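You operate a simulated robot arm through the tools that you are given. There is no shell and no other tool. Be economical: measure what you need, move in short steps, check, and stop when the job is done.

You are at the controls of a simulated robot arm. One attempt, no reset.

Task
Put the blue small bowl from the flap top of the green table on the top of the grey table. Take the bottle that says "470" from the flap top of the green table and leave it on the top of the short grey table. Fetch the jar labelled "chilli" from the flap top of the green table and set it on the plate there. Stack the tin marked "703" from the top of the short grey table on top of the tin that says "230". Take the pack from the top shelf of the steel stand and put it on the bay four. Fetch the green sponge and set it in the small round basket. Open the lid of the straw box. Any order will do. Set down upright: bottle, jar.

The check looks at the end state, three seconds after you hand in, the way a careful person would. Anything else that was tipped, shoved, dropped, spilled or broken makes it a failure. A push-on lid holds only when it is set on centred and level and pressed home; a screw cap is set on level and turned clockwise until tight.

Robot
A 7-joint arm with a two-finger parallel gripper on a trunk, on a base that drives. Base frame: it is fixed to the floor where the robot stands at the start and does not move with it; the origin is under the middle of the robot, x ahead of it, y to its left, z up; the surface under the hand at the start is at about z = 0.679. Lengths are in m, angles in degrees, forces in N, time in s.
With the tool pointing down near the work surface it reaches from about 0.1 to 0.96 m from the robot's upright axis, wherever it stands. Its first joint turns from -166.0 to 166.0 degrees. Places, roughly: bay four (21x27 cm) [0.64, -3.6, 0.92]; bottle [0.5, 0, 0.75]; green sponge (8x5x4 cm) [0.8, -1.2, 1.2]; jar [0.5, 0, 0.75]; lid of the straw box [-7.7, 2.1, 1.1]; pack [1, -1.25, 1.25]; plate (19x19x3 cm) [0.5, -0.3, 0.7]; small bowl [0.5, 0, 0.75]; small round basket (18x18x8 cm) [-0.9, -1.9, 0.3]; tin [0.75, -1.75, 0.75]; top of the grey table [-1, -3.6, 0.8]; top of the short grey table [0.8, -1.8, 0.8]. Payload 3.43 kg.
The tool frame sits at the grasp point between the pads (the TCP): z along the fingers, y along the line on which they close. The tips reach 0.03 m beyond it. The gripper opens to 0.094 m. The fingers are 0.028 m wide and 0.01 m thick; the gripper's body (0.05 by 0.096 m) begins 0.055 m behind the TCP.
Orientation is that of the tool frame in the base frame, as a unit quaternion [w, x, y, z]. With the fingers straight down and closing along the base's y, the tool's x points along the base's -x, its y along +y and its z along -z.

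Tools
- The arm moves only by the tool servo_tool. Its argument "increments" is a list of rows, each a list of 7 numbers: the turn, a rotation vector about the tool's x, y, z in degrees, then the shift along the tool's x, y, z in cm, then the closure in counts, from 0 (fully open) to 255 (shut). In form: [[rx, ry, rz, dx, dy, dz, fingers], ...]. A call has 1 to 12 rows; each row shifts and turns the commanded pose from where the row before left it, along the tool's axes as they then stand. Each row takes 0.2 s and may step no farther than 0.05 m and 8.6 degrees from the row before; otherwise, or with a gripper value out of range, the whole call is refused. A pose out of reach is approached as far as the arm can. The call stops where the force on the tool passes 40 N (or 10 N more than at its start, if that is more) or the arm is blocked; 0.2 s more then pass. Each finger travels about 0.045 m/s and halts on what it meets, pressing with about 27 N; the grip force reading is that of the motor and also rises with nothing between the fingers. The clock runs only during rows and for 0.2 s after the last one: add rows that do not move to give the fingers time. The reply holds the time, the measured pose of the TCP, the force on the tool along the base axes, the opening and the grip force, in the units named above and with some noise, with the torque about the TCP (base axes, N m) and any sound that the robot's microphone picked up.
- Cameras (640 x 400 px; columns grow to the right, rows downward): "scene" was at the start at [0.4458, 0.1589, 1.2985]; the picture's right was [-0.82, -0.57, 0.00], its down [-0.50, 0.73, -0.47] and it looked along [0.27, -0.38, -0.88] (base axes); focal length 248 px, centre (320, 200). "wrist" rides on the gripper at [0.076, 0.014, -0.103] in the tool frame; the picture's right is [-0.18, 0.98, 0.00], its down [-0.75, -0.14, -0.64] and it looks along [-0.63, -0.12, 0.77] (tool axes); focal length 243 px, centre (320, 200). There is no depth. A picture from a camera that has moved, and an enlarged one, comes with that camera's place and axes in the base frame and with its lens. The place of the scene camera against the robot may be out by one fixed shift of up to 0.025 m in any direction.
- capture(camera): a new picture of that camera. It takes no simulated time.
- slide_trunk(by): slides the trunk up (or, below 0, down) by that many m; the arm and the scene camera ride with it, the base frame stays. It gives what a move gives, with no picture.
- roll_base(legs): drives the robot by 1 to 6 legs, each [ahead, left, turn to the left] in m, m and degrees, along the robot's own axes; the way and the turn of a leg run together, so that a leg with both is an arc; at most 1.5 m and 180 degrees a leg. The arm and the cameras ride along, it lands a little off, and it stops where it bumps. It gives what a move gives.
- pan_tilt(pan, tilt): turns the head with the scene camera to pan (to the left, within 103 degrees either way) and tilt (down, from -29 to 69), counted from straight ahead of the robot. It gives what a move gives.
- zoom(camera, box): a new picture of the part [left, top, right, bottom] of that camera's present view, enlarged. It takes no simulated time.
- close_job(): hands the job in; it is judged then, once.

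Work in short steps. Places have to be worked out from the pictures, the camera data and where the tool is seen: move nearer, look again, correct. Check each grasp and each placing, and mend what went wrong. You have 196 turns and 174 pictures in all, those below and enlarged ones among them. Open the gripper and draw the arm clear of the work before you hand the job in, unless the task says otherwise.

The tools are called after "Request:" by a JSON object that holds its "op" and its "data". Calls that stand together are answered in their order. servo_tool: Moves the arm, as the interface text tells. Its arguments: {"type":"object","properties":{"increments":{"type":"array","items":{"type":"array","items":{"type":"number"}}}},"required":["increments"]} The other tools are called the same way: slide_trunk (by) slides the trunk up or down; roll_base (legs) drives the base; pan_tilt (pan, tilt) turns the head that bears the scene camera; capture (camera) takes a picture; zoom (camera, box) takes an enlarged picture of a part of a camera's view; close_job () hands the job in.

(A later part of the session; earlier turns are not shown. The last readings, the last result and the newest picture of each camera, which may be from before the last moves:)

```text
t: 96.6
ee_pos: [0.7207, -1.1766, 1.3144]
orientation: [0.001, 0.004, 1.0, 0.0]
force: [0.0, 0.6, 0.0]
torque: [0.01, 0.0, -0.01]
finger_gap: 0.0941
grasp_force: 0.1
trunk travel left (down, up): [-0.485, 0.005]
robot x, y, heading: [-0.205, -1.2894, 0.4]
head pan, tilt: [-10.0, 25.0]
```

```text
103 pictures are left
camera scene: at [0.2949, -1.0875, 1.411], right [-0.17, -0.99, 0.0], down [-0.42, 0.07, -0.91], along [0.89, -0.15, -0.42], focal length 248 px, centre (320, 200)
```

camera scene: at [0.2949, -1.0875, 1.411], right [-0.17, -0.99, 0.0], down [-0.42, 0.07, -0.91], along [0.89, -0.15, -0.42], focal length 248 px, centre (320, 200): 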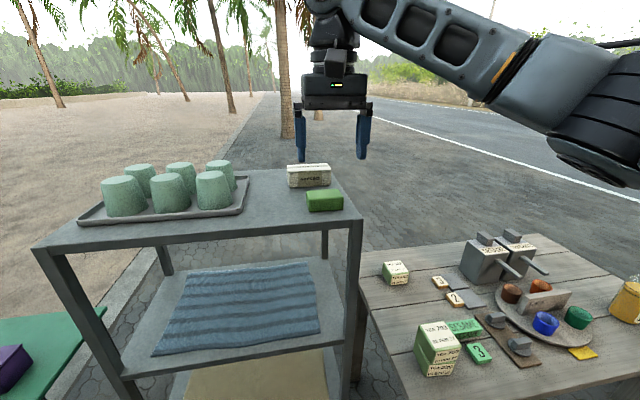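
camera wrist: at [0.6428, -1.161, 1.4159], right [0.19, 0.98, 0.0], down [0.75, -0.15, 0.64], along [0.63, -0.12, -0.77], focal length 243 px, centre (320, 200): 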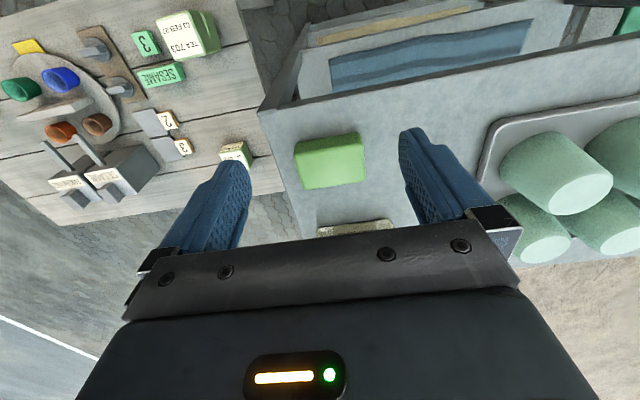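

Better triangulation: sponge top at about (0.784, -1.18, 1.187). I roll ahead 0.1, which also brings the hand above it, and lower a bit.

Request:
{"op": "roll_base", "data": {"legs": [[0.1, 0, 0]]}}

Request:
{"op": "servo_tool", "data": {"increments": [[0, 0, -4, 2, 0, 2, 0], [0, 0, 0, 1.7, 0, 2, 0], [0, 0, 0, 0, 0, 1.5, 0], [0, 0, 0, 0, 0, 0, 0]]}}

Request:
{"op": "capture", "data": {"camera": "wrist"}}

Request:
{"op": "zoom", "data": {"camera": "scene", "box": [260, 100, 420, 240]}}

```text
t: 97.8
ee_pos: [0.8184, -1.1771, 1.3135]
orientation: [-0.001, 0.004, 1.0, 0.0]
force: [-0.8, 0.0, -0.4]
torque: [0.02, -0.03, -0.01]
finger_gap: 0.0941
grasp_force: 0.1
trunk travel left (down, up): [-0.485, 0.005]
robot x, y, heading: [-0.1026, -1.2838, 0.2]
head pan, tilt: [-10.0, 25.0]
```

```text
t: 98.8
ee_pos: [0.7831, -1.1782, 1.2579]
orientation: [0.0, -0.031, 1.0, 0.0]
force: [-0.6, -0.3, -0.6]
torque: [-0.01, -0.02, 0.02]
finger_gap: 0.094
grasp_force: 0.0
trunk travel left (down, up): [-0.485, 0.005]
robot x, y, heading: [-0.1047, -1.2847, 0.1]
head pan, tilt: [-10.0, 25.0]
```

```text
102 pictures are left
camera wrist: at [0.7055, -1.168, 1.3611], right [0.12, 0.99, 0.0], down [0.76, -0.09, 0.64], along [0.64, -0.08, -0.77], focal length 243 px, centre (320, 200)
```

wrist: 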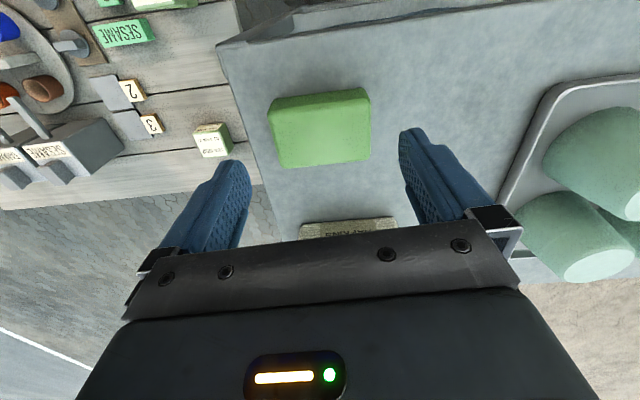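

```text
2.86 times, centred on (340, 170) of scene
camera zoom: at [0.3956, -1.0874, 1.4111], right [-0.17, -0.99, 0.0], down [-0.42, 0.07, -0.91], along [0.89, -0.16, -0.42], focal length 709 px, centre (263, 286)
```

zoom: 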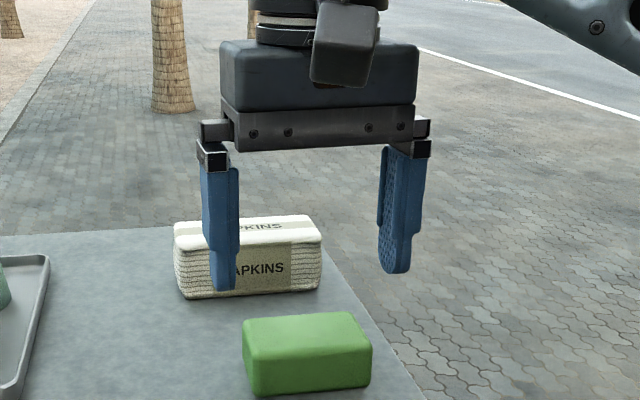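

Aligned. I descend around the sponge.

Request:
{"op": "servo_tool", "data": {"increments": [[0, 0, 0, -0.3, 0.1, 2.5, 0], [0, 0, 0, 0, 0, 2.5, 0], [0, 0, 0, 0, 0, 2, 0], [0, 0, 0, 0, 0, 0, 0]]}}

Request:
{"op": "capture", "data": {"camera": "wrist"}}

Request:
{"op": "zoom", "data": {"camera": "scene", "box": [260, 120, 420, 260]}}

```text
t: 99.8
ee_pos: [0.7856, -1.1763, 1.1905]
orientation: [0.0, -0.031, 1.0, 0.0]
force: [-1.5, 1.0, 2.0]
torque: [-0.12, -0.03, -0.09]
finger_gap: 0.0939
grasp_force: 0.1
trunk travel left (down, up): [-0.485, 0.005]
robot x, y, heading: [-0.1054, -1.289, 0.1]
head pan, tilt: [-10.0, 25.0]
```

```text
100 pictures are left
camera wrist: at [0.7083, -1.166, 1.2922], right [0.12, 0.99, 0.0], down [0.76, -0.09, 0.64], along [0.64, -0.08, -0.77], focal length 243 px, centre (320, 200)
```

wrist: 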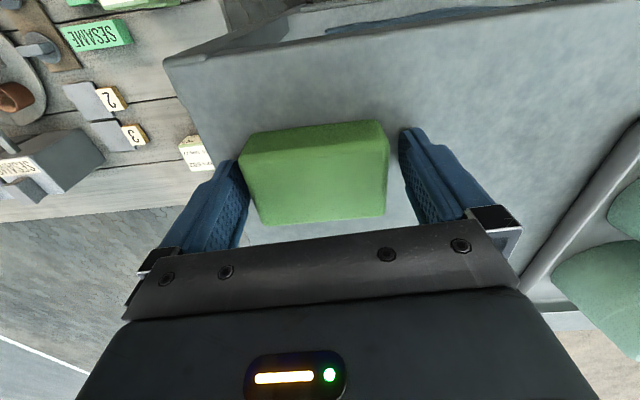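

```text
2.86 times, centred on (340, 190) of scene
camera zoom: at [0.3954, -1.0874, 1.4112], right [-0.17, -0.99, 0.0], down [-0.42, 0.07, -0.91], along [0.89, -0.16, -0.42], focal length 709 px, centre (263, 229)
```

zoom: 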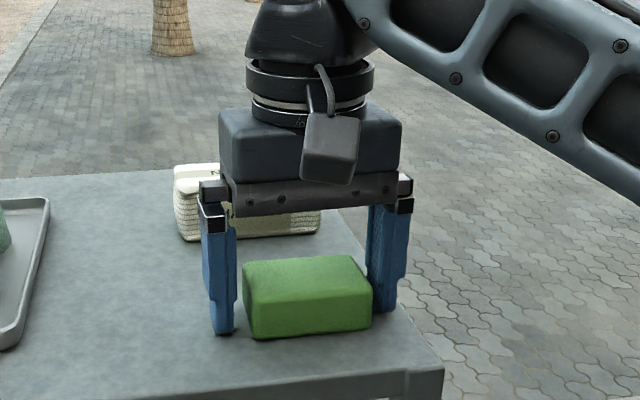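

The tips are near the stand top and straddle the sponge; I close and lift gently.

Request:
{"op": "servo_tool", "data": {"increments": [[0, 0, 0, 0, -0.3, -0.3, 60], [0, 0, 0, 0, 0, 0, 150], [0, 0, 0, 0, 0, 0, 255], [0, 0, 0, 0, 0, 0, 255], [0, 0, 0, 0, 0, 0, 255], [0, 0, 0, 0, 0, -0.5, 255], [0, 0, 0, 0, 0, -1, 255], [0, 0, 0, 0, 0, -2, 255], [0, 0, 0, 0, 0, -2, 255], [0, 0, 0, 0, 0, -2, 255], [0, 0, 0, 0, 0, -2, 255]]}}

Request:
{"op": "capture", "data": {"camera": "wrist"}}

Request:
{"op": "capture", "data": {"camera": "scene"}}

```text
t: 102.2
ee_pos: [0.7867, -1.1793, 1.2851]
orientation: [-0.001, -0.032, 0.999, 0.0]
force: [0.5, 0.1, -0.9]
torque: [-0.03, 0.01, 0.01]
finger_gap: 0.0791
grasp_force: 26.9
trunk travel left (down, up): [-0.485, 0.005]
robot x, y, heading: [-0.106, -1.282, 0.1]
head pan, tilt: [-10.0, 25.0]
```

```text
98 pictures are left
camera wrist: at [0.7086, -1.1695, 1.3881], right [0.12, 0.99, 0.0], down [0.76, -0.09, 0.64], along [0.64, -0.08, -0.77], focal length 243 px, centre (320, 200)
```

wrist: 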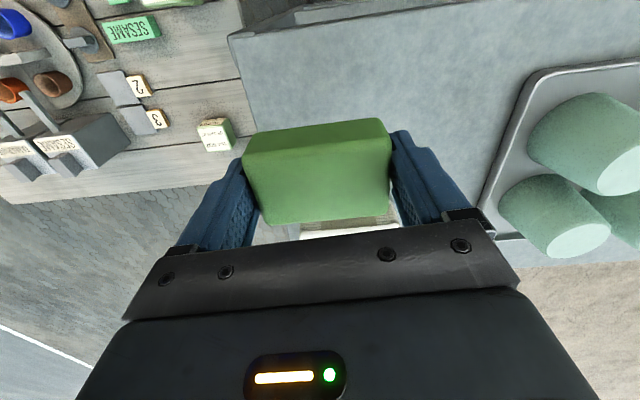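

```text
97 pictures are left
camera scene: at [0.3957, -1.0874, 1.411], right [-0.17, -0.99, 0.0], down [-0.42, 0.07, -0.91], along [0.89, -0.16, -0.42], focal length 248 px, centre (320, 200)
```

scene: 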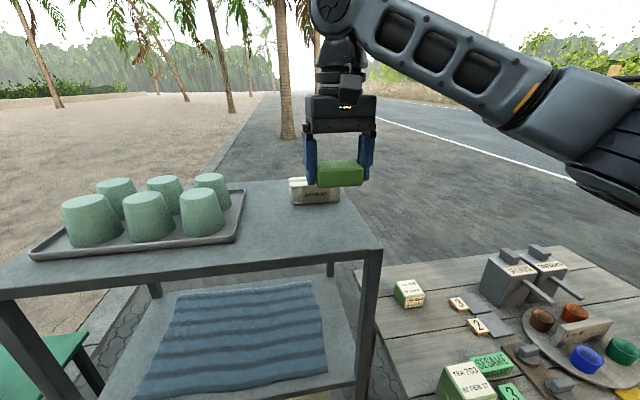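

The sponge is held. I turn the robot right by 180° in place (arm sweeps above the short table), then look at the bench.

Request:
{"op": "roll_base", "data": {"legs": [[0, 0, -90], [0, 0, -90]]}}

Request:
{"op": "pan_tilt", "data": {"pan": 25, "tilt": 45}}

Request:
{"op": "capture", "data": {"camera": "scene"}}

```text
t: 110.2
ee_pos: [-0.9931, -1.3974, 1.2854]
orientation: [0.0, 0.999, 0.036, 0.001]
force: [0.2, 0.4, -0.3]
torque: [0.01, -0.03, 0.0]
finger_gap: 0.0784
grasp_force: 27.0
trunk travel left (down, up): [-0.485, 0.005]
robot x, y, heading: [-0.1035, -1.2894, -179.0]
head pan, tilt: [-10.0, 25.0]
```

```text
t: 111.2
ee_pos: [-0.9923, -1.3979, 1.2865]
orientation: [0.0, 0.999, 0.036, 0.001]
force: [0.7, -0.9, 0.3]
torque: [-0.02, -0.01, 0.01]
finger_gap: 0.0782
grasp_force: 26.3
trunk travel left (down, up): [-0.485, 0.005]
robot x, y, heading: [-0.109, -1.284, -179.4]
head pan, tilt: [25.0, 45.0]
```

```text
96 pictures are left
camera scene: at [-0.6098, -1.5428, 1.3805], right [-0.43, 0.9, 0.0], down [0.64, 0.31, -0.71], along [-0.64, -0.31, -0.71], focal length 248 px, centre (320, 200)
```

scene: 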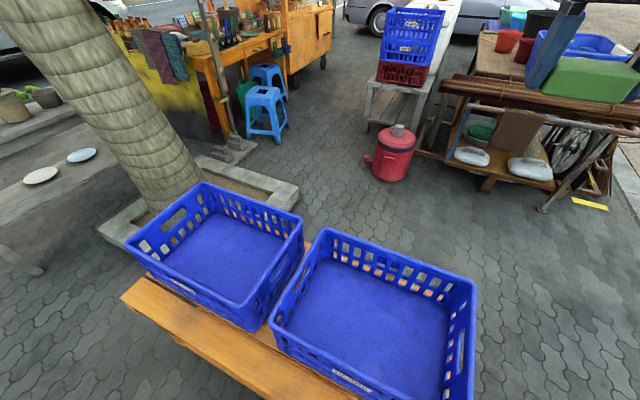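

Request:
{"op": "pan_tilt", "data": {"pan": 40, "tilt": 69}}

Request:
{"op": "capture", "data": {"camera": "scene"}}

```text
t: 112.1
ee_pos: [-0.9924, -1.3966, 1.2867]
orientation: [0.0, 0.999, 0.037, 0.001]
force: [-0.8, 0.2, 0.4]
torque: [-0.01, 0.02, 0.01]
finger_gap: 0.0787
grasp_force: 27.0
trunk travel left (down, up): [-0.485, 0.005]
robot x, y, heading: [-0.101, -1.2807, -179.4]
head pan, tilt: [40.0, 68.8]
```

```text
95 pictures are left
camera scene: at [-0.5789, -1.544, 1.3517], right [-0.65, 0.76, 0.0], down [0.71, 0.61, -0.36], along [-0.28, -0.24, -0.93], focal length 248 px, centre (320, 200)
```

scene: 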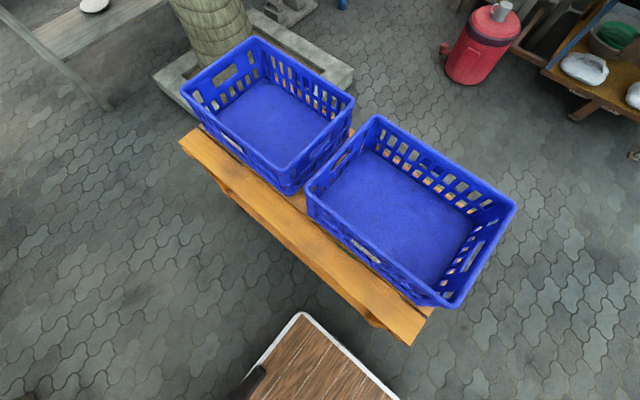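

The basket must be on the lower shelf under the bench top (top z≈0.57, front edge x≈-0.65). I back off, and draw the arm in and down in front of the bench to look beneath.

Request:
{"op": "roll_base", "data": {"legs": [[-0.2, 0, 0], [0, 0.25, 0]]}}

Request:
{"op": "servo_tool", "data": {"increments": [[0, 0, -4, 3.3, 0, 0, 255], [0, 0, 0, 3.5, 0, 1, 255], [0, 0, 0, 3.5, 0, 2, 255], [0, 0, 0, 3.5, 0, 3, 255], [0, 0, 0, 3.5, 0, 3, 255], [0, 0, 0, 3, 0, 3.5, 255], [0, 0, 0, 0, 0, 4, 255], [0, 0, 0, 0, 0, 4, 255], [0, 0, 0, 0, 0, 4, 255], [0, 0, 0, 0, 0, 0, 255]]}}

Request:
{"op": "pan_tilt", "data": {"pan": 15, "tilt": 50}}

Request:
{"op": "capture", "data": {"camera": "scene"}}

Request:
{"op": "capture", "data": {"camera": "wrist"}}

```text
t: 115.1
ee_pos: [-0.7901, -1.6449, 1.2858]
orientation: [0.0, 0.999, 0.036, 0.001]
force: [1.1, 1.1, 0.2]
torque: [-0.02, 0.02, -0.02]
finger_gap: 0.0784
grasp_force: 26.9
trunk travel left (down, up): [-0.485, 0.005]
robot x, y, heading: [0.1015, -1.5348, -179.5]
head pan, tilt: [40.0, 68.8]
```

```text
t: 117.3
ee_pos: [-0.5868, -1.6194, 1.0397]
orientation: [0.001, 0.997, 0.072, 0.001]
force: [1.0, -0.4, -0.9]
torque: [-0.02, 0.0, 0.03]
finger_gap: 0.0783
grasp_force: 27.1
trunk travel left (down, up): [-0.485, 0.005]
robot x, y, heading: [0.0999, -1.5334, -179.2]
head pan, tilt: [40.0, 68.8]
```

```text
t: 118.2
ee_pos: [-0.5886, -1.6203, 1.0397]
orientation: [0.001, 0.998, 0.071, 0.001]
force: [-0.4, -1.0, -0.3]
torque: [-0.01, -0.01, -0.01]
finger_gap: 0.0783
grasp_force: 27.6
trunk travel left (down, up): [-0.485, 0.005]
robot x, y, heading: [0.1, -1.5318, -179.5]
head pan, tilt: [15.0, 50.0]
```

```text
94 pictures are left
camera scene: at [-0.4068, -1.7767, 1.3735], right [-0.27, 0.96, 0.0], down [0.74, 0.21, -0.64], along [-0.62, -0.17, -0.77], focal length 248 px, centre (320, 200)
```

scene: 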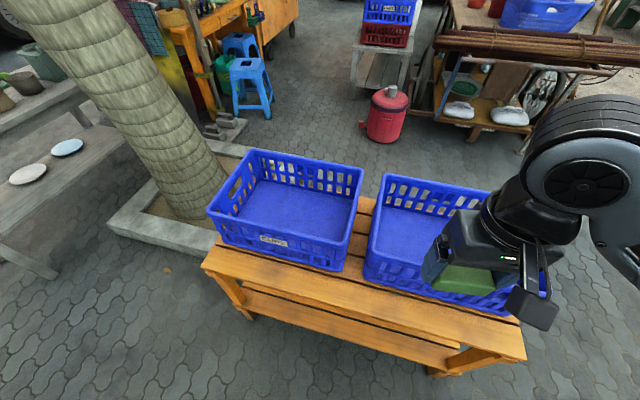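

```text
93 pictures are left
camera wrist: at [-0.5113, -1.6228, 1.1424], right [-0.04, -1.0, 0.0], down [-0.77, 0.03, 0.64], along [-0.64, 0.03, -0.77], focal length 243 px, centre (320, 200)
```

wrist: 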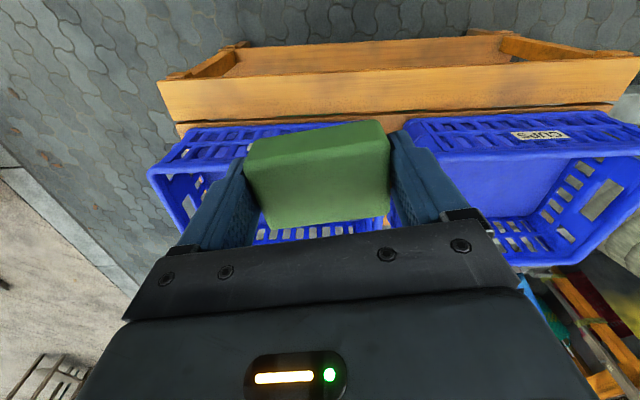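

I lower the trunk to look under the bench top.

Request:
{"op": "slide_trunk", "data": {"by": -0.42}}

Request:
{"op": "pan_tilt", "data": {"pan": 20, "tilt": 50}}

Request:
{"op": "capture", "data": {"camera": "scene"}}

Request:
{"op": "capture", "data": {"camera": "wrist"}}

```text
refused: -0.42 is not a number from -0.4 to 0.4
```

```text
t: 118.9
ee_pos: [-0.588, -1.6195, 1.0401]
orientation: [0.0, 0.997, 0.071, 0.001]
force: [0.0, -0.4, -0.9]
torque: [0.01, 0.01, 0.0]
finger_gap: 0.0782
grasp_force: 27.3
trunk travel left (down, up): [-0.485, 0.005]
robot x, y, heading: [0.0988, -1.5334, -179.3]
head pan, tilt: [20.0, 50.0]
```

```text
92 pictures are left
camera scene: at [-0.4048, -1.783, 1.3736], right [-0.35, 0.94, 0.0], down [0.72, 0.27, -0.64], along [-0.6, -0.23, -0.77], focal length 248 px, centre (320, 200)
```

scene: 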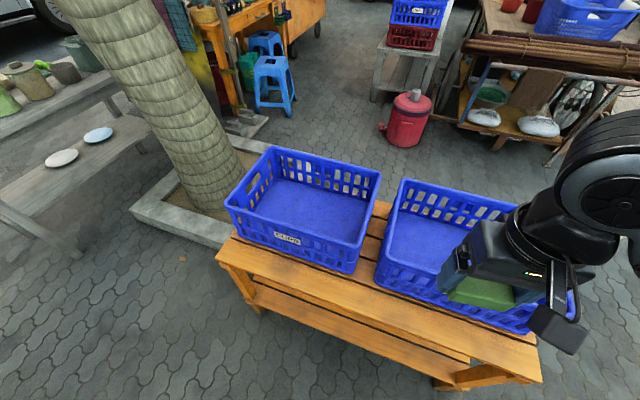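

```text
91 pictures are left
camera wrist: at [-0.5113, -1.6228, 1.1424], right [-0.04, -1.0, 0.0], down [-0.77, 0.03, 0.64], along [-0.64, 0.03, -0.77], focal length 243 px, centre (320, 200)
```

wrist: 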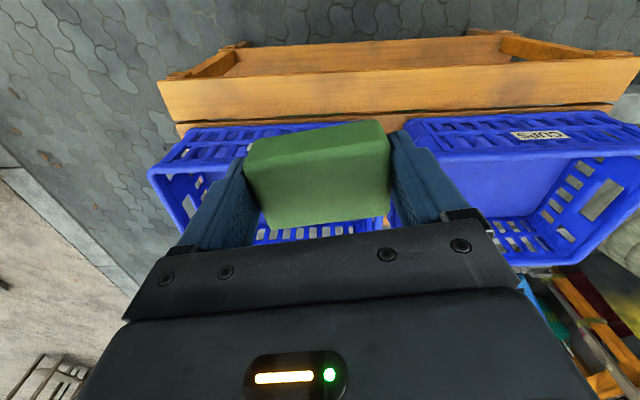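

Request:
{"op": "slide_trunk", "data": {"by": -0.38}}

Request:
{"op": "pan_tilt", "data": {"pan": 25, "tilt": 45}}

Request:
{"op": "capture", "data": {"camera": "scene"}}

```text
t: 122.5
ee_pos: [-0.587, -1.6196, 0.6607]
orientation: [0.0, 0.997, 0.071, 0.001]
force: [-0.2, -0.2, -0.5]
torque: [0.04, -0.01, 0.02]
finger_gap: 0.0783
grasp_force: 26.9
trunk travel left (down, up): [-0.105, 0.385]
robot x, y, heading: [0.1026, -1.5311, -179.4]
head pan, tilt: [20.0, 50.0]
```

```text
t: 123.2
ee_pos: [-0.5885, -1.6199, 0.6598]
orientation: [0.0, 0.998, 0.07, 0.001]
force: [-0.1, 0.5, -0.4]
torque: [0.02, -0.03, 0.04]
finger_gap: 0.0783
grasp_force: 27.2
trunk travel left (down, up): [-0.105, 0.385]
robot x, y, heading: [0.0957, -1.5346, -179.5]
head pan, tilt: [25.0, 45.0]
```

```text
90 pictures are left
camera scene: at [-0.406, -1.791, 1.0005], right [-0.43, 0.9, 0.0], down [0.64, 0.31, -0.71], along [-0.64, -0.31, -0.71], focal length 248 px, centre (320, 200)
```

scene: 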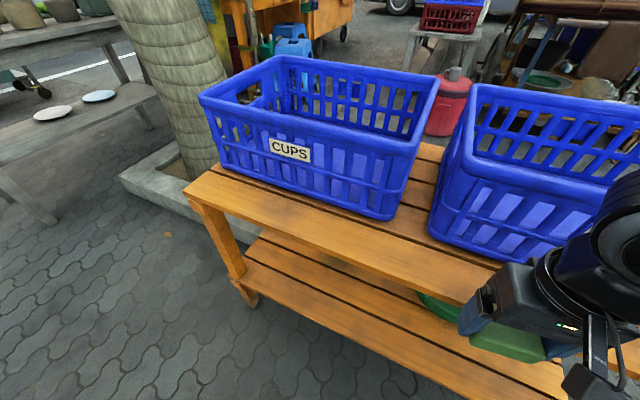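

The basket's green rim peeks out at about (-0.79, -1.64). I strafe right to clear the view.

Request:
{"op": "roll_base", "data": {"legs": [[0, -0.28, 0]]}}

Request:
{"op": "slide_trunk", "data": {"by": -0.1}}

Request:
{"op": "pan_tilt", "data": {"pan": 20, "tilt": 45}}

Request:
{"op": "capture", "data": {"camera": "scene"}}

```text
t: 125.2
ee_pos: [-0.5909, -1.3382, 0.6606]
orientation: [0.0, 0.998, 0.069, 0.001]
force: [0.2, 1.4, -0.5]
torque: [0.0, -0.02, -0.01]
finger_gap: 0.0783
grasp_force: 27.2
trunk travel left (down, up): [-0.105, 0.385]
robot x, y, heading: [0.0955, -1.2496, -179.3]
head pan, tilt: [25.0, 45.0]
```

```text
t: 126.1
ee_pos: [-0.5898, -1.3362, 0.5901]
orientation: [0.0, 0.998, 0.07, -0.002]
force: [9.2, -1.0, 21.1]
torque: [0.82, 0.87, -0.27]
finger_gap: 0.0793
grasp_force: 26.9
trunk travel left (down, up): [-0.033, 0.457]
robot x, y, heading: [0.0972, -1.2488, -179.2]
head pan, tilt: [25.0, 45.0]
stopped: the force on the tool passed its limit at 60 N (the readings are from after the stop); the commanded pose is now the measured one
```

```text
t: 126.7
ee_pos: [-0.5914, -1.3379, 0.5917]
orientation: [0.0, 0.998, 0.07, -0.003]
force: [12.8, -0.3, 25.0]
torque: [0.9, 1.03, -0.38]
finger_gap: 0.0789
grasp_force: 26.7
trunk travel left (down, up): [-0.033, 0.457]
robot x, y, heading: [0.0987, -1.2543, -179.6]
head pan, tilt: [20.0, 45.0]
```

```text
89 pictures are left
camera scene: at [-0.4113, -1.5023, 0.9289], right [-0.35, 0.94, 0.0], down [0.66, 0.25, -0.71], along [-0.66, -0.25, -0.71], focal length 248 px, centre (320, 200)
```

scene: 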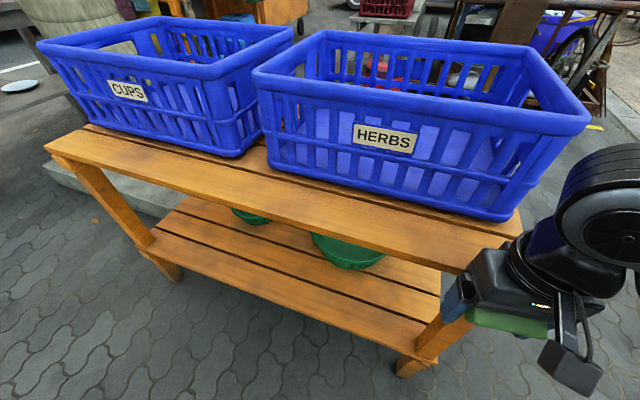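

The sponge pressed on the bench's front edge; I raise the trunk at once. There are two green baskets; the smaller, at about (-0.87, -1.92), matches the given place.

Request:
{"op": "slide_trunk", "data": {"by": 0.1}}

Request:
{"op": "capture", "data": {"camera": "wrist"}}

Request:
{"op": "zoom", "data": {"camera": "scene", "box": [200, 180, 420, 320]}}

```text
t: 128.1
ee_pos: [-0.5904, -1.3373, 0.69]
orientation: [0.0, 0.998, 0.071, -0.002]
force: [0.6, 0.0, 0.2]
torque: [-0.05, -0.02, -0.01]
finger_gap: 0.0783
grasp_force: 26.7
trunk travel left (down, up): [-0.133, 0.357]
robot x, y, heading: [0.0966, -1.2482, -179.3]
head pan, tilt: [20.0, 45.0]
```

```text
88 pictures are left
camera wrist: at [-0.5141, -1.3402, 0.792], right [-0.04, -1.0, 0.0], down [-0.76, 0.03, 0.64], along [-0.64, 0.03, -0.76], focal length 243 px, centre (320, 200)
```

wrist: 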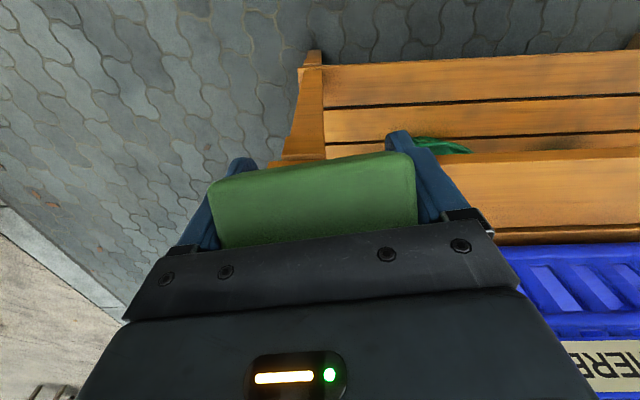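

```text
2.86 times, centred on (310, 250) of scene
camera zoom: at [-0.4119, -1.5023, 1.0285], right [-0.35, 0.94, 0.0], down [0.66, 0.25, -0.71], along [-0.66, -0.25, -0.71], focal length 709 px, centre (349, 57)
```

zoom: 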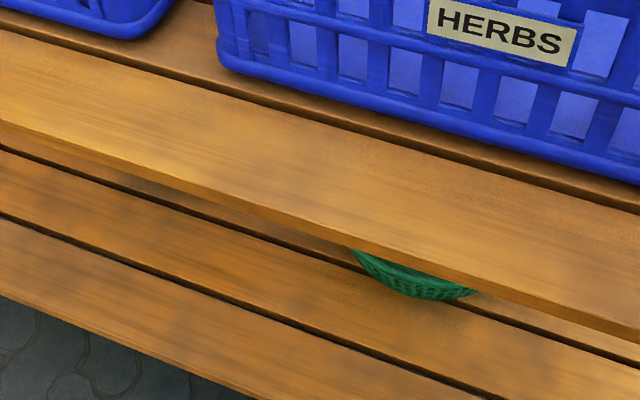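

The sponge is still held. To see under the bench top I need a lower slant from farther off: I turn the robot to face -y in the aisle and look sideways.

Request:
{"op": "roll_base", "data": {"legs": [[0, -0.12, 0], [0, 0, 90], [0.35, -0.05, 0]]}}

Request:
{"op": "pan_tilt", "data": {"pan": -85, "tilt": 35}}

Request:
{"op": "capture", "data": {"camera": "scene"}}

```text
t: 135.1
ee_pos: [0.1461, -2.1724, 0.6892]
orientation: [0.002, 0.652, 0.758, -0.001]
force: [0.4, 0.5, 0.4]
torque: [-0.01, -0.01, -0.03]
finger_gap: 0.0786
grasp_force: 27.0
trunk travel left (down, up): [-0.133, 0.357]
robot x, y, heading: [0.0534, -1.485, -88.9]
head pan, tilt: [20.0, 45.0]
```

```text
t: 136.9
ee_pos: [0.1474, -2.1714, 0.69]
orientation: [0.001, 0.651, 0.759, -0.001]
force: [0.5, 1.0, 0.8]
torque: [0.03, -0.01, -0.03]
finger_gap: 0.078
grasp_force: 27.1
trunk travel left (down, up): [-0.133, 0.357]
robot x, y, heading: [0.0539, -1.4854, -88.6]
head pan, tilt: [-85.0, 35.0]
```

```text
86 pictures are left
camera scene: at [0.1774, -1.9149, 1.0433], right [-0.11, 0.99, 0.0], down [0.57, 0.06, -0.82], along [-0.81, -0.09, -0.57], focal length 248 px, centre (320, 200)
```

scene: 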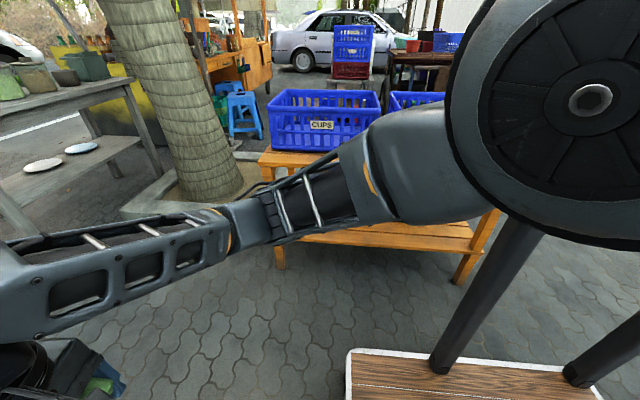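

The arm blocks that view. I turn back to face the bench in front of the basket, and will use the wrist camera with the hand pitched up instead.

Request:
{"op": "roll_base", "data": {"legs": [[0, 0, -91], [-0.05, 0, 0], [0, 0.35, 0]]}}

Request:
{"op": "servo_tool", "data": {"increments": [[0, 0, -4, 2.5, 0, -1, 255], [0, -8, -4, 2.5, 0, 0, 255], [0, -8, 0, 1, 0, 0, 255], [0, -8, 0, 0, 0, 0, 255], [0, -6, 0, 0, 0, 0, 255], [0, 0, 0, 0, 0, 0, 255]]}}

Request:
{"op": "capture", "data": {"camera": "wrist"}}

```text
t: 143.5
ee_pos: [-0.5881, -1.9109, 0.6908]
orientation: [-0.001, 0.998, 0.062, -0.002]
force: [-0.2, 0.3, -0.5]
torque: [-0.04, 0.0, 0.0]
finger_gap: 0.0786
grasp_force: 27.4
trunk travel left (down, up): [-0.133, 0.357]
robot x, y, heading: [0.1053, -1.8339, 179.6]
head pan, tilt: [-85.0, 35.0]
```

```text
refused: row 2 steps farther than a row can; nothing moved
```

```text
85 pictures are left
camera wrist: at [-0.5104, -1.9147, 0.792], right [-0.06, -1.0, 0.0], down [-0.76, 0.05, 0.64], along [-0.64, 0.04, -0.76], focal length 243 px, centre (320, 200)
```

wrist: 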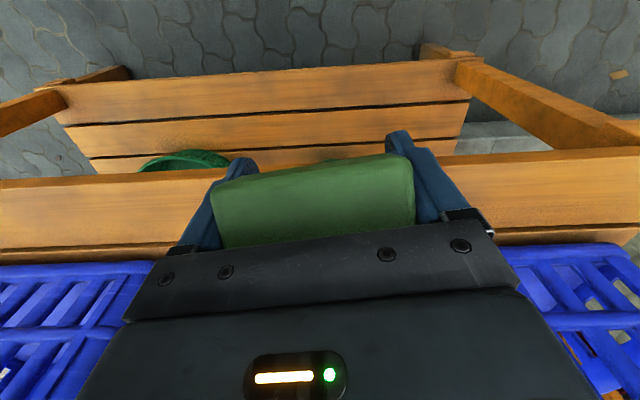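

Request:
{"op": "servo_tool", "data": {"increments": [[0, 0, 7, 2.5, 0, 0, 255], [0, -8, 0, 2, 0, 0, 255], [0, -8, 0, 1, 0, 0, 255], [0, -8, 0, 0, 0, 0, 255], [0, -6, 0, 0, 0, 0, 255], [0, 0, 0, 0, 0, 0, 255]]}}

Request:
{"op": "capture", "data": {"camera": "wrist"}}

```text
t: 144.9
ee_pos: [-0.5444, -1.912, 0.6813]
orientation: [0.001, 0.965, 0.002, -0.261]
force: [0.6, 0.6, -0.2]
torque: [0.01, 0.0, 0.0]
finger_gap: 0.0785
grasp_force: 26.9
out of reach, approached as far as the arm can: row 5
trunk travel left (down, up): [-0.133, 0.357]
robot x, y, heading: [0.1015, -1.8356, 179.9]
head pan, tilt: [-85.0, 35.0]
```

```text
84 pictures are left
camera wrist: at [-0.4269, -1.9247, 0.7314], right [-0.16, -0.98, 0.09], down [-0.33, 0.14, 0.93], along [-0.93, 0.12, -0.34], focal length 243 px, centre (320, 200)
```

wrist: 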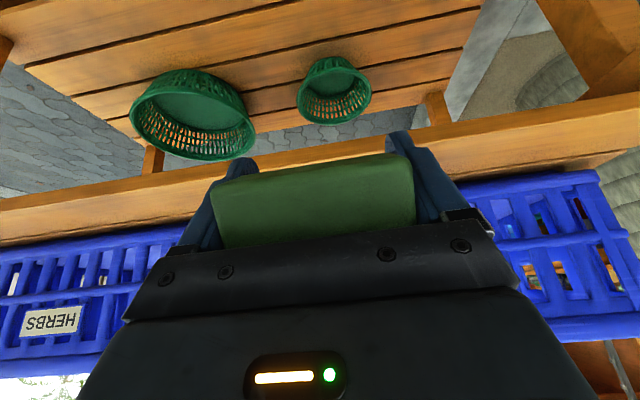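

Excellent: the small basket shows fully under the top: centre about (-0.905, -1.926), rim z≈0.29; underside of the top ≈0.58. I lower the trunk in front of the bench, then will feed the hand in along a rising pitch.

Request:
{"op": "slide_trunk", "data": {"by": -0.13}}

Request:
{"op": "servo_tool", "data": {"increments": [[0, 0, 0, 1.5, 0, 2.6, 255], [0, 0, 0, 1.5, 0, 2.6, 255], [0, 0, 0, 1.5, 0, 2.6, 255], [0, 0, 0, 0, 0, 0, 255]]}}

Request:
{"op": "capture", "data": {"camera": "wrist"}}

```text
t: 146.5
ee_pos: [-0.5435, -1.9122, 0.5517]
orientation: [0.0, 0.966, 0.001, -0.26]
force: [0.5, -0.6, -0.1]
torque: [0.04, -0.01, 0.0]
finger_gap: 0.0782
grasp_force: 26.9
trunk travel left (down, up): [-0.003, 0.487]
robot x, y, heading: [0.1072, -1.834, 179.4]
head pan, tilt: [-85.0, 35.0]
```

```text
t: 147.5
ee_pos: [-0.5425, -1.9111, 0.4598]
orientation: [0.0, 0.966, 0.001, -0.26]
force: [-0.1, 0.0, 0.1]
torque: [-0.01, -0.01, -0.01]
finger_gap: 0.0784
grasp_force: 27.2
trunk travel left (down, up): [-0.003, 0.487]
robot x, y, heading: [0.1011, -1.8357, 179.7]
head pan, tilt: [-85.0, 35.0]
```

```text
83 pictures are left
camera wrist: at [-0.4265, -1.9246, 0.5109], right [-0.16, -0.98, 0.09], down [-0.33, 0.14, 0.93], along [-0.93, 0.12, -0.35], focal length 243 px, centre (320, 200)
```

wrist: 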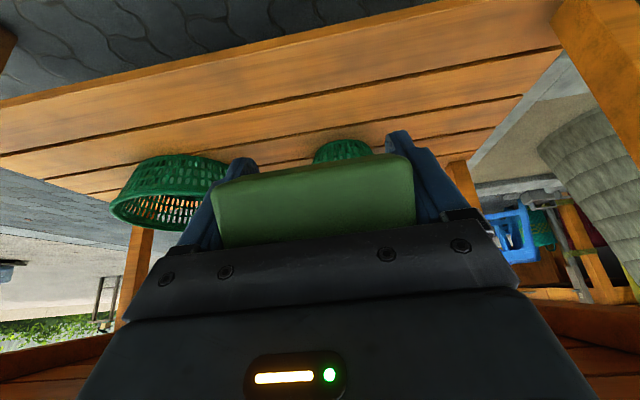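

I feed the hand in: first two segments of the path.

Request:
{"op": "servo_tool", "data": {"increments": [[0, -5.4, 0, -1.74, 0.7, 3.05, 255], [0, -5.4, 0, -1.74, 0.7, 3.05, 255], [0, -5.4, 0, -1.74, 0, 3.05, 255], [0, 0, 0, 0, 0, 0, 255]]}}

Request:
{"op": "capture", "data": {"camera": "wrist"}}

```text
t: 148.5
ee_pos: [-0.639, -1.9248, 0.4155]
orientation: [0.001, 0.919, 0.002, -0.394]
force: [-0.1, -0.6, 0.0]
torque: [-0.01, 0.04, -0.02]
finger_gap: 0.0783
grasp_force: 27.1
trunk travel left (down, up): [-0.003, 0.487]
robot x, y, heading: [0.0985, -1.8358, 179.5]
head pan, tilt: [-85.0, 35.0]
```

```text
82 pictures are left
camera wrist: at [-0.5132, -1.9389, 0.4323], right [-0.12, -0.98, 0.13], down [-0.06, 0.14, 0.99], along [-0.99, 0.12, -0.07], focal length 243 px, centre (320, 200)
```

wrist: 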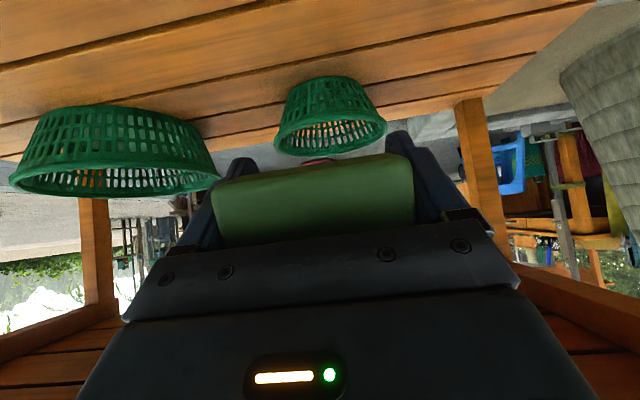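

The basket sits at (-0.895, -1.924), rim z≈0.30. I continue the feed-in.

Request:
{"op": "servo_tool", "data": {"increments": [[0, -4.7, 0, -2.07, 0, 3.87, 255], [0, -4.7, 0, -2.07, 0, 3.87, 255], [0, -4.7, 0, -2.07, 0, 3.87, 255], [0, -2.7, 0, -1.4, 0, 3.9, 255], [0, -2.7, 0, -1.4, 0, 3.9, 255], [0, -2.7, 0, -1.4, 0, 3.9, 255], [0, 0, 0, 0, 0, 0, 255]]}}

Request:
{"op": "capture", "data": {"camera": "wrist"}}

Request:
{"op": "pan_tilt", "data": {"pan": -5, "tilt": 50}}

Request:
{"op": "capture", "data": {"camera": "scene"}}

```text
t: 150.1
ee_pos: [-0.8898, -1.9264, 0.3766]
orientation: [0.001, 0.826, 0.002, -0.563]
force: [-0.4, 0.2, 0.2]
torque: [0.02, 0.03, 0.0]
finger_gap: 0.0784
grasp_force: 27.2
trunk travel left (down, up): [-0.003, 0.487]
robot x, y, heading: [0.1022, -1.8288, 180.0]
head pan, tilt: [-85.0, 35.0]
```

```text
81 pictures are left
camera wrist: at [-0.768, -1.9396, 0.3427], right [-0.06, -0.98, 0.17], down [0.32, 0.14, 0.94], along [-0.94, 0.12, 0.31], focal length 243 px, centre (320, 200)
```

wrist: 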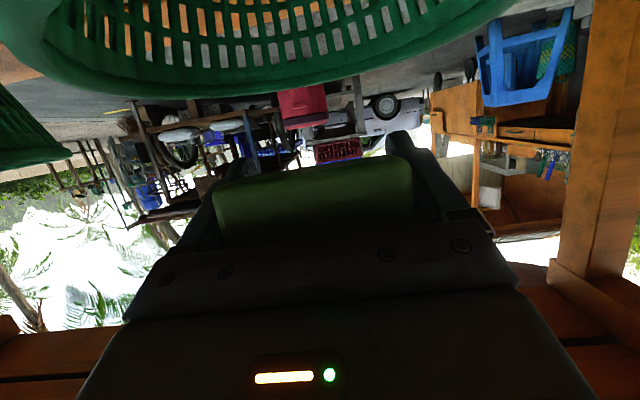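

```text
t: 151.7
ee_pos: [-0.8913, -1.9258, 0.3768]
orientation: [0.001, 0.827, 0.001, -0.562]
force: [-0.9, -0.2, -0.8]
torque: [0.01, -0.01, -0.01]
finger_gap: 0.0785
grasp_force: 26.8
trunk travel left (down, up): [-0.003, 0.487]
robot x, y, heading: [0.102, -1.8339, 179.5]
head pan, tilt: [-5.0, 50.0]
```

```text
80 pictures are left
camera scene: at [-0.4107, -2.0441, 0.8916], right [0.09, 1.0, 0.0], down [0.76, -0.07, -0.64], along [-0.64, 0.06, -0.77], focal length 248 px, centre (320, 200)
```

scene: 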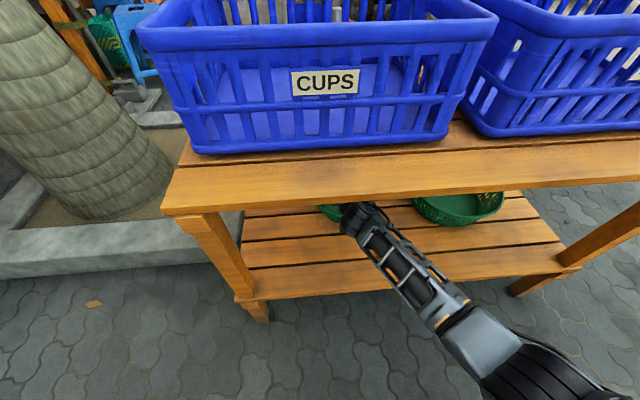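

The sponge is above the basket; I move 2 cm further in and slightly down, then open.

Request:
{"op": "servo_tool", "data": {"increments": [[0, 0, 0, 0, 0, 2, 255], [0, 0, 0, 0.5, 0, 0.3, 255], [0, 0, 0, 0, 0, 0, 100], [0, 0, 0, 0, 0, 0, 0], [0, 0, 0, 0, 0, 0, 0], [0, 0, 0, 0, 0, 0, 0], [0, 0, 0, 0, 0, 0, 0]]}}

Request:
{"op": "capture", "data": {"camera": "wrist"}}

```text
t: 153.2
ee_pos: [-0.9104, -1.9261, 0.3637]
orientation: [0.001, 0.827, 0.001, -0.562]
force: [-0.3, -0.2, 0.0]
torque: [-0.01, -0.03, 0.01]
finger_gap: 0.0939
grasp_force: 0.1
trunk travel left (down, up): [-0.003, 0.487]
robot x, y, heading: [0.101, -1.8357, 179.7]
head pan, tilt: [-5.0, 50.0]
```

```text
79 pictures are left
camera wrist: at [-0.7881, -1.94, 0.3301], right [-0.06, -0.98, 0.17], down [0.32, 0.14, 0.94], along [-0.94, 0.12, 0.31], focal length 243 px, centre (320, 200)
```

wrist: 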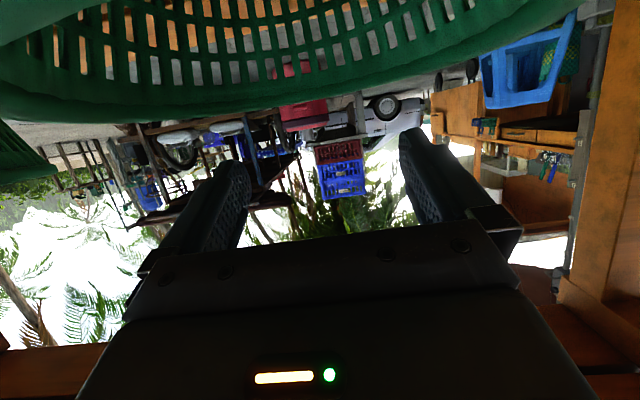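

Released. I withdraw along the reverse path and check.

Request:
{"op": "servo_tool", "data": {"increments": [[0, 0, 0, -0.6, 0, -2.3, 0], [0, 2.7, 0, 1.4, 0, -3.9, 0], [0, 2.7, 0, 1.4, 0, -3.9, 0], [0, 2.7, 0, 1.4, 0, -3.9, 0], [0, 4.7, 0, 2.07, 0, -3.87, 0], [0, 4.7, 0, 2.07, 0, -3.87, 0], [0, 4.7, 0, 2.07, 0, -3.87, 0], [0, 0, 0, 0, 0, 0, 0]]}}

Request:
{"op": "capture", "data": {"camera": "wrist"}}

```text
t: 155.1
ee_pos: [-0.6371, -1.9262, 0.4016]
orientation: [0.001, 0.919, 0.001, -0.393]
force: [0.1, 0.1, 0.7]
torque: [0.0, 0.01, 0.01]
finger_gap: 0.0943
grasp_force: 0.1
trunk travel left (down, up): [-0.003, 0.487]
robot x, y, heading: [0.1048, -1.8341, 179.8]
head pan, tilt: [-5.0, 50.0]
```

```text
78 pictures are left
camera wrist: at [-0.5112, -1.9394, 0.4176], right [-0.12, -0.98, 0.13], down [-0.06, 0.14, 0.99], along [-0.99, 0.12, -0.07], focal length 243 px, centre (320, 200)
```

wrist: 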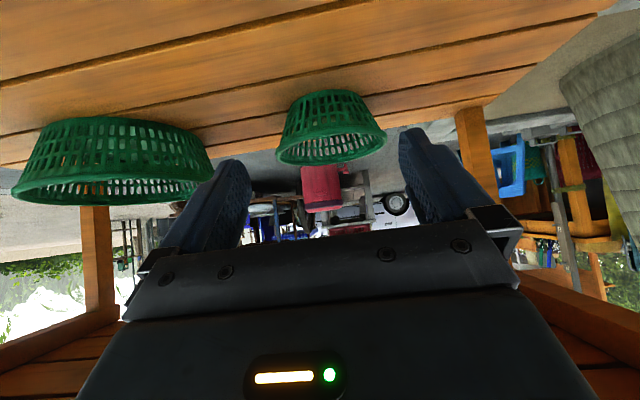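

Request:
{"op": "servo_tool", "data": {"increments": [[0, 5.4, 0, 1.74, 0, -3.05, 0], [0, 5.4, 0, 1.74, 0, -3.05, 0], [0, 5.4, 0, 1.74, 0, -3.05, 0], [0, 0, 0, 0, 0, 0, 0]]}}

Request:
{"op": "slide_trunk", "data": {"by": 0.24}}

Request:
{"op": "zoom", "data": {"camera": "wrist", "box": [220, 20, 460, 170]}}

```text
t: 156.1
ee_pos: [-0.5378, -1.9241, 0.4352]
orientation: [0.0, 0.966, 0.002, -0.26]
force: [0.1, 0.3, 1.0]
torque: [-0.01, 0.01, -0.01]
finger_gap: 0.0941
grasp_force: 0.0
trunk travel left (down, up): [-0.003, 0.487]
robot x, y, heading: [0.1006, -1.8329, 179.6]
head pan, tilt: [-5.0, 50.0]
```

```text
t: 158.6
ee_pos: [-0.5374, -1.9256, 0.6768]
orientation: [0.0, 0.966, 0.001, -0.259]
force: [1.0, -0.5, 0.3]
torque: [-0.01, 0.0, 0.0]
finger_gap: 0.0938
grasp_force: 0.1
trunk travel left (down, up): [-0.243, 0.247]
robot x, y, heading: [0.1046, -1.8376, 179.8]
head pan, tilt: [-5.0, 50.0]
```

```text
2.67 times, centred on (340, 95) of wrist
camera zoom: at [-0.4213, -1.939, 0.7259], right [-0.16, -0.98, 0.09], down [-0.33, 0.14, 0.93], along [-0.93, 0.12, -0.35], focal length 647 px, centre (267, 480)
```

zoom: 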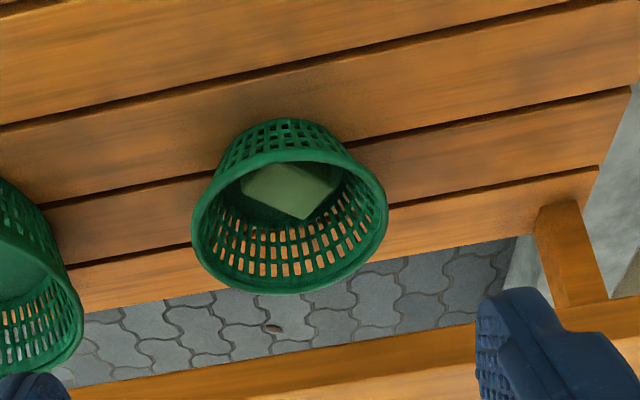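

The sponge lies in the basket. Next the pack: I straighten and raise the hand, and turn to face +x again.

Request:
{"op": "servo_tool", "data": {"increments": [[0, 8, 0, 0, 0, -3, 0], [0, 8, 0, 0, 0, -3, 0], [0, 8, 0, 0, 0, -3, 0], [0, 6.2, 0, 0, 0, -3, 0], [0, 0, 0, 0, 0, -4, 0], [0, 0, 0, 0, 0, -3, 0], [0, 0, 0, 0, 0, 0, 0]]}}

Request:
{"op": "slide_trunk", "data": {"by": 0.245}}

Request:
{"op": "roll_base", "data": {"legs": [[0.12, 0, 0], [0, 0, 90], [0, 0, 90]]}}

```text
t: 160.2
ee_pos: [-0.4791, -1.9222, 0.8173]
orientation: [-0.002, 1.0, 0.005, 0.001]
force: [0.3, -0.5, -0.8]
torque: [0.0, 0.01, 0.0]
finger_gap: 0.094
grasp_force: 0.1
out of reach, approached as far as the arm can: row 2, 3
trunk travel left (down, up): [-0.243, 0.247]
robot x, y, heading: [0.0999, -1.8349, 179.9]
head pan, tilt: [-5.0, 50.0]
```

```text
t: 162.7
ee_pos: [-0.4788, -1.92, 1.0625]
orientation: [-0.001, 1.0, 0.002, 0.001]
force: [-1.2, 0.6, -0.3]
torque: [-0.02, 0.0, 0.01]
finger_gap: 0.0939
grasp_force: 0.0
trunk travel left (down, up): [-0.488, 0.002]
robot x, y, heading: [0.103, -1.8346, 179.7]
head pan, tilt: [-5.0, 50.0]
```

```text
t: 171.6
ee_pos: [0.563, -1.7491, 1.0635]
orientation: [-0.001, 0.001, 1.0, -0.002]
force: [-0.9, -0.6, 0.0]
torque: [0.05, -0.01, 0.04]
finger_gap: 0.094
grasp_force: 0.0
trunk travel left (down, up): [-0.488, 0.002]
robot x, y, heading: [-0.0195, -1.8334, -0.5]
head pan, tilt: [-5.0, 50.0]
```

Request:
{"op": "roll_base", "data": {"legs": [[-0.18, 0, 0], [0, 0.55, 0]]}}

Request:
{"op": "servo_tool", "data": {"increments": [[0, 0, 0, -1, 0, -4.5, 0], [0, 0, 0, -1, 0, -4.5, 0], [0, 0, 0, -1, 0, -4.5, 0], [0, 0, 0, -1, 0, -4.5, 0], [0, 0, 0, -1, 0, -4.5, 0], [0, 0, 0, -1, 0, -4.5, 0], [0, 0, 0, -3, 0.5, -2, 0], [0, 0, 0, -4, 0.5, 0, 0], [0, 0, 0, -4, 0.5, 0, 0], [0, 0, 0, -4, 0.5, 0, 0], [0, 0, 0, 0, 0, 0, 0]]}}

Request:
{"op": "capture", "data": {"camera": "wrist"}}

Request:
{"op": "pan_tilt", "data": {"pan": -5, "tilt": 20}}

Request:
{"op": "capture", "data": {"camera": "scene"}}

```text
t: 175.8
ee_pos: [0.3839, -1.1934, 1.0632]
orientation: [-0.002, -0.004, 1.0, -0.001]
force: [0.0, 1.4, 0.3]
torque: [0.03, 0.01, 0.01]
finger_gap: 0.094
grasp_force: 0.0
trunk travel left (down, up): [-0.488, 0.002]
robot x, y, heading: [-0.196, -1.2814, 0.0]
head pan, tilt: [-5.0, 50.0]
```

```text
t: 176.4
ee_pos: [0.3873, -1.2161, 1.1163]
orientation: [-0.01, -0.055, 0.993, -0.108]
force: [0.1, 0.4, -0.7]
torque: [-0.01, 0.01, 0.0]
finger_gap: 0.094
grasp_force: 0.1
trunk travel left (down, up): [-0.488, 0.002]
robot x, y, heading: [-0.2001, -1.2822, 0.0]
head pan, tilt: [-5.0, 50.0]
stopped in row 2: the arm was blocked; the commanded pose is now the measured one
```

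```text
76 pictures are left
camera wrist: at [0.3112, -1.188, 1.2155], right [0.07, 0.97, -0.22], down [0.77, 0.08, 0.63], along [0.63, -0.21, -0.74], focal length 243 px, centre (320, 200)
```

wrist: 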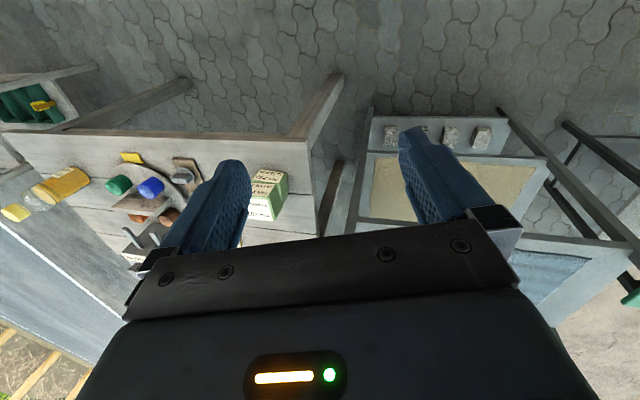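

```text
t: 177.4
ee_pos: [0.3884, -1.2156, 1.1167]
orientation: [-0.011, -0.056, 0.992, -0.109]
force: [0.5, 0.8, 0.0]
torque: [0.02, 0.02, 0.0]
finger_gap: 0.0943
grasp_force: 0.0
trunk travel left (down, up): [-0.488, 0.002]
robot x, y, heading: [-0.1949, -1.2842, 0.2]
head pan, tilt: [-5.0, 20.0]
```

```text
75 pictures are left
camera scene: at [0.3054, -1.0785, 1.4221], right [-0.09, -1.0, 0.0], down [-0.34, 0.03, -0.94], along [0.94, -0.08, -0.34], focal length 248 px, centre (320, 200)
```

scene: 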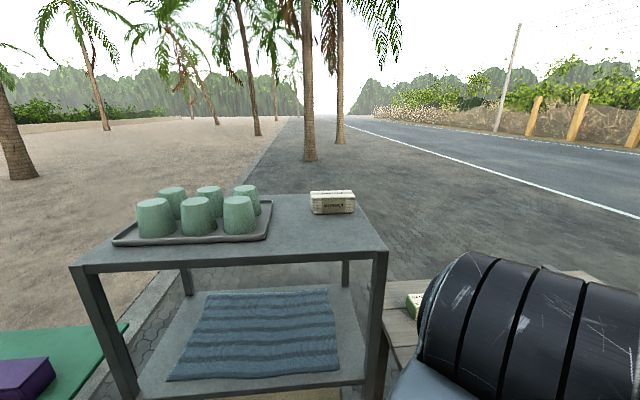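

I restore the tool's attitude while extending forward, then rise where the arm has room.

Request:
{"op": "servo_tool", "data": {"increments": [[-6.2, -0.65, 3.2, -4, 0, 0, 0], [-6.2, -0.65, 3.2, -4, 0, 0, 0], [0, 0, 0, -4, 0, -1, 0], [0, 0, 0, -4, 0, -2, 0], [0, 0, 0, -2, 0, -4, 0], [0, 0, 0, -1, 0, -4.5, 0], [0, 0, 0, 0, 0, -4.5, 0], [0, 0, 0, 0, 0, -4.5, 0], [0, 0, 0, 0, 0, -4, 0], [0, 0, 0, 0, 0, 0, 0]]}}

Request:
{"op": "capture", "data": {"camera": "wrist"}}

```text
t: 178.0
ee_pos: [0.4287, -1.1906, 1.0905]
orientation: [-0.015, -0.115, 0.987, -0.114]
force: [-0.1, 0.4, -0.4]
torque: [0.01, -0.01, 0.02]
finger_gap: 0.0941
grasp_force: 0.0
trunk travel left (down, up): [-0.488, 0.002]
robot x, y, heading: [-0.198, -1.2809, 0.1]
head pan, tilt: [-5.0, 20.0]
stopped in row 2: the arm was blocked; the commanded pose is now the measured one
```

```text
74 pictures are left
camera wrist: at [0.3507, -1.1712, 1.1908], right [-0.05, 0.97, -0.23], down [0.77, 0.18, 0.61], along [0.64, -0.15, -0.76], focal length 243 px, centre (320, 200)
```

wrist: 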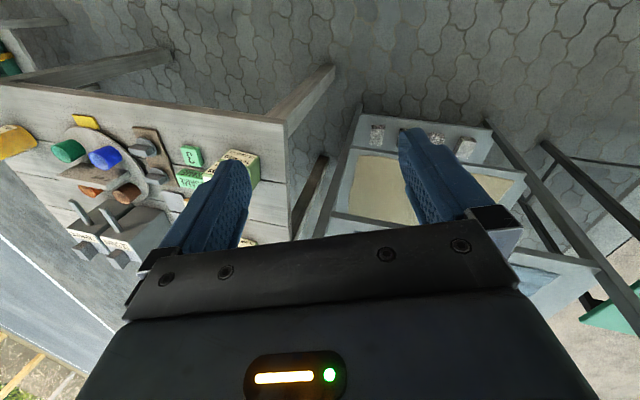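

Request:
{"op": "servo_tool", "data": {"increments": [[0, 0, 0, -4, -0.7, 1, 0], [0, 0, 0, -4, -0.7, 1, 0], [0, 0, 0, -4, -0.7, 1, 0], [0, 0, 0, 0, 0, 0, 0]]}}

```text
t: 178.7
ee_pos: [0.4923, -1.1477, 1.0491]
orientation: [-0.018, -0.207, 0.964, -0.164]
force: [-0.3, -0.4, 0.1]
torque: [0.03, -0.04, -0.03]
finger_gap: 0.0941
grasp_force: 0.1
trunk travel left (down, up): [-0.488, 0.002]
robot x, y, heading: [-0.198, -1.2825, 0.0]
head pan, tilt: [-5.0, 20.0]
stopped in row 3: the arm was blocked; the commanded pose is now the measured one
```

The arm seems to press against a joint limit; I look at its posture.

Request:
{"op": "pan_tilt", "data": {"pan": -20, "tilt": 45}}

Request:
{"op": "capture", "data": {"camera": "scene"}}

```text
t: 179.5
ee_pos: [0.4922, -1.1479, 1.0486]
orientation: [-0.018, -0.208, 0.964, -0.164]
force: [0.8, -0.8, 0.3]
torque: [0.0, -0.01, -0.01]
finger_gap: 0.0938
grasp_force: 0.0
trunk travel left (down, up): [-0.488, 0.002]
robot x, y, heading: [-0.1973, -1.283, -0.0]
head pan, tilt: [-20.0, 45.0]
```

```text
73 pictures are left
camera scene: at [0.2891, -1.0981, 1.3836], right [-0.34, -0.94, 0.0], down [-0.66, 0.24, -0.71], along [0.66, -0.24, -0.71], focal length 248 px, centre (320, 200)
```

scene: 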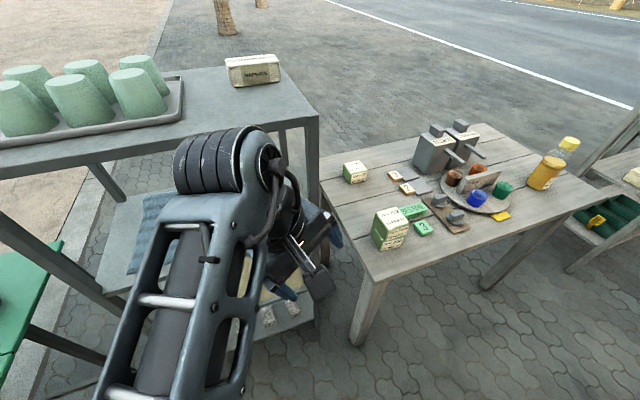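

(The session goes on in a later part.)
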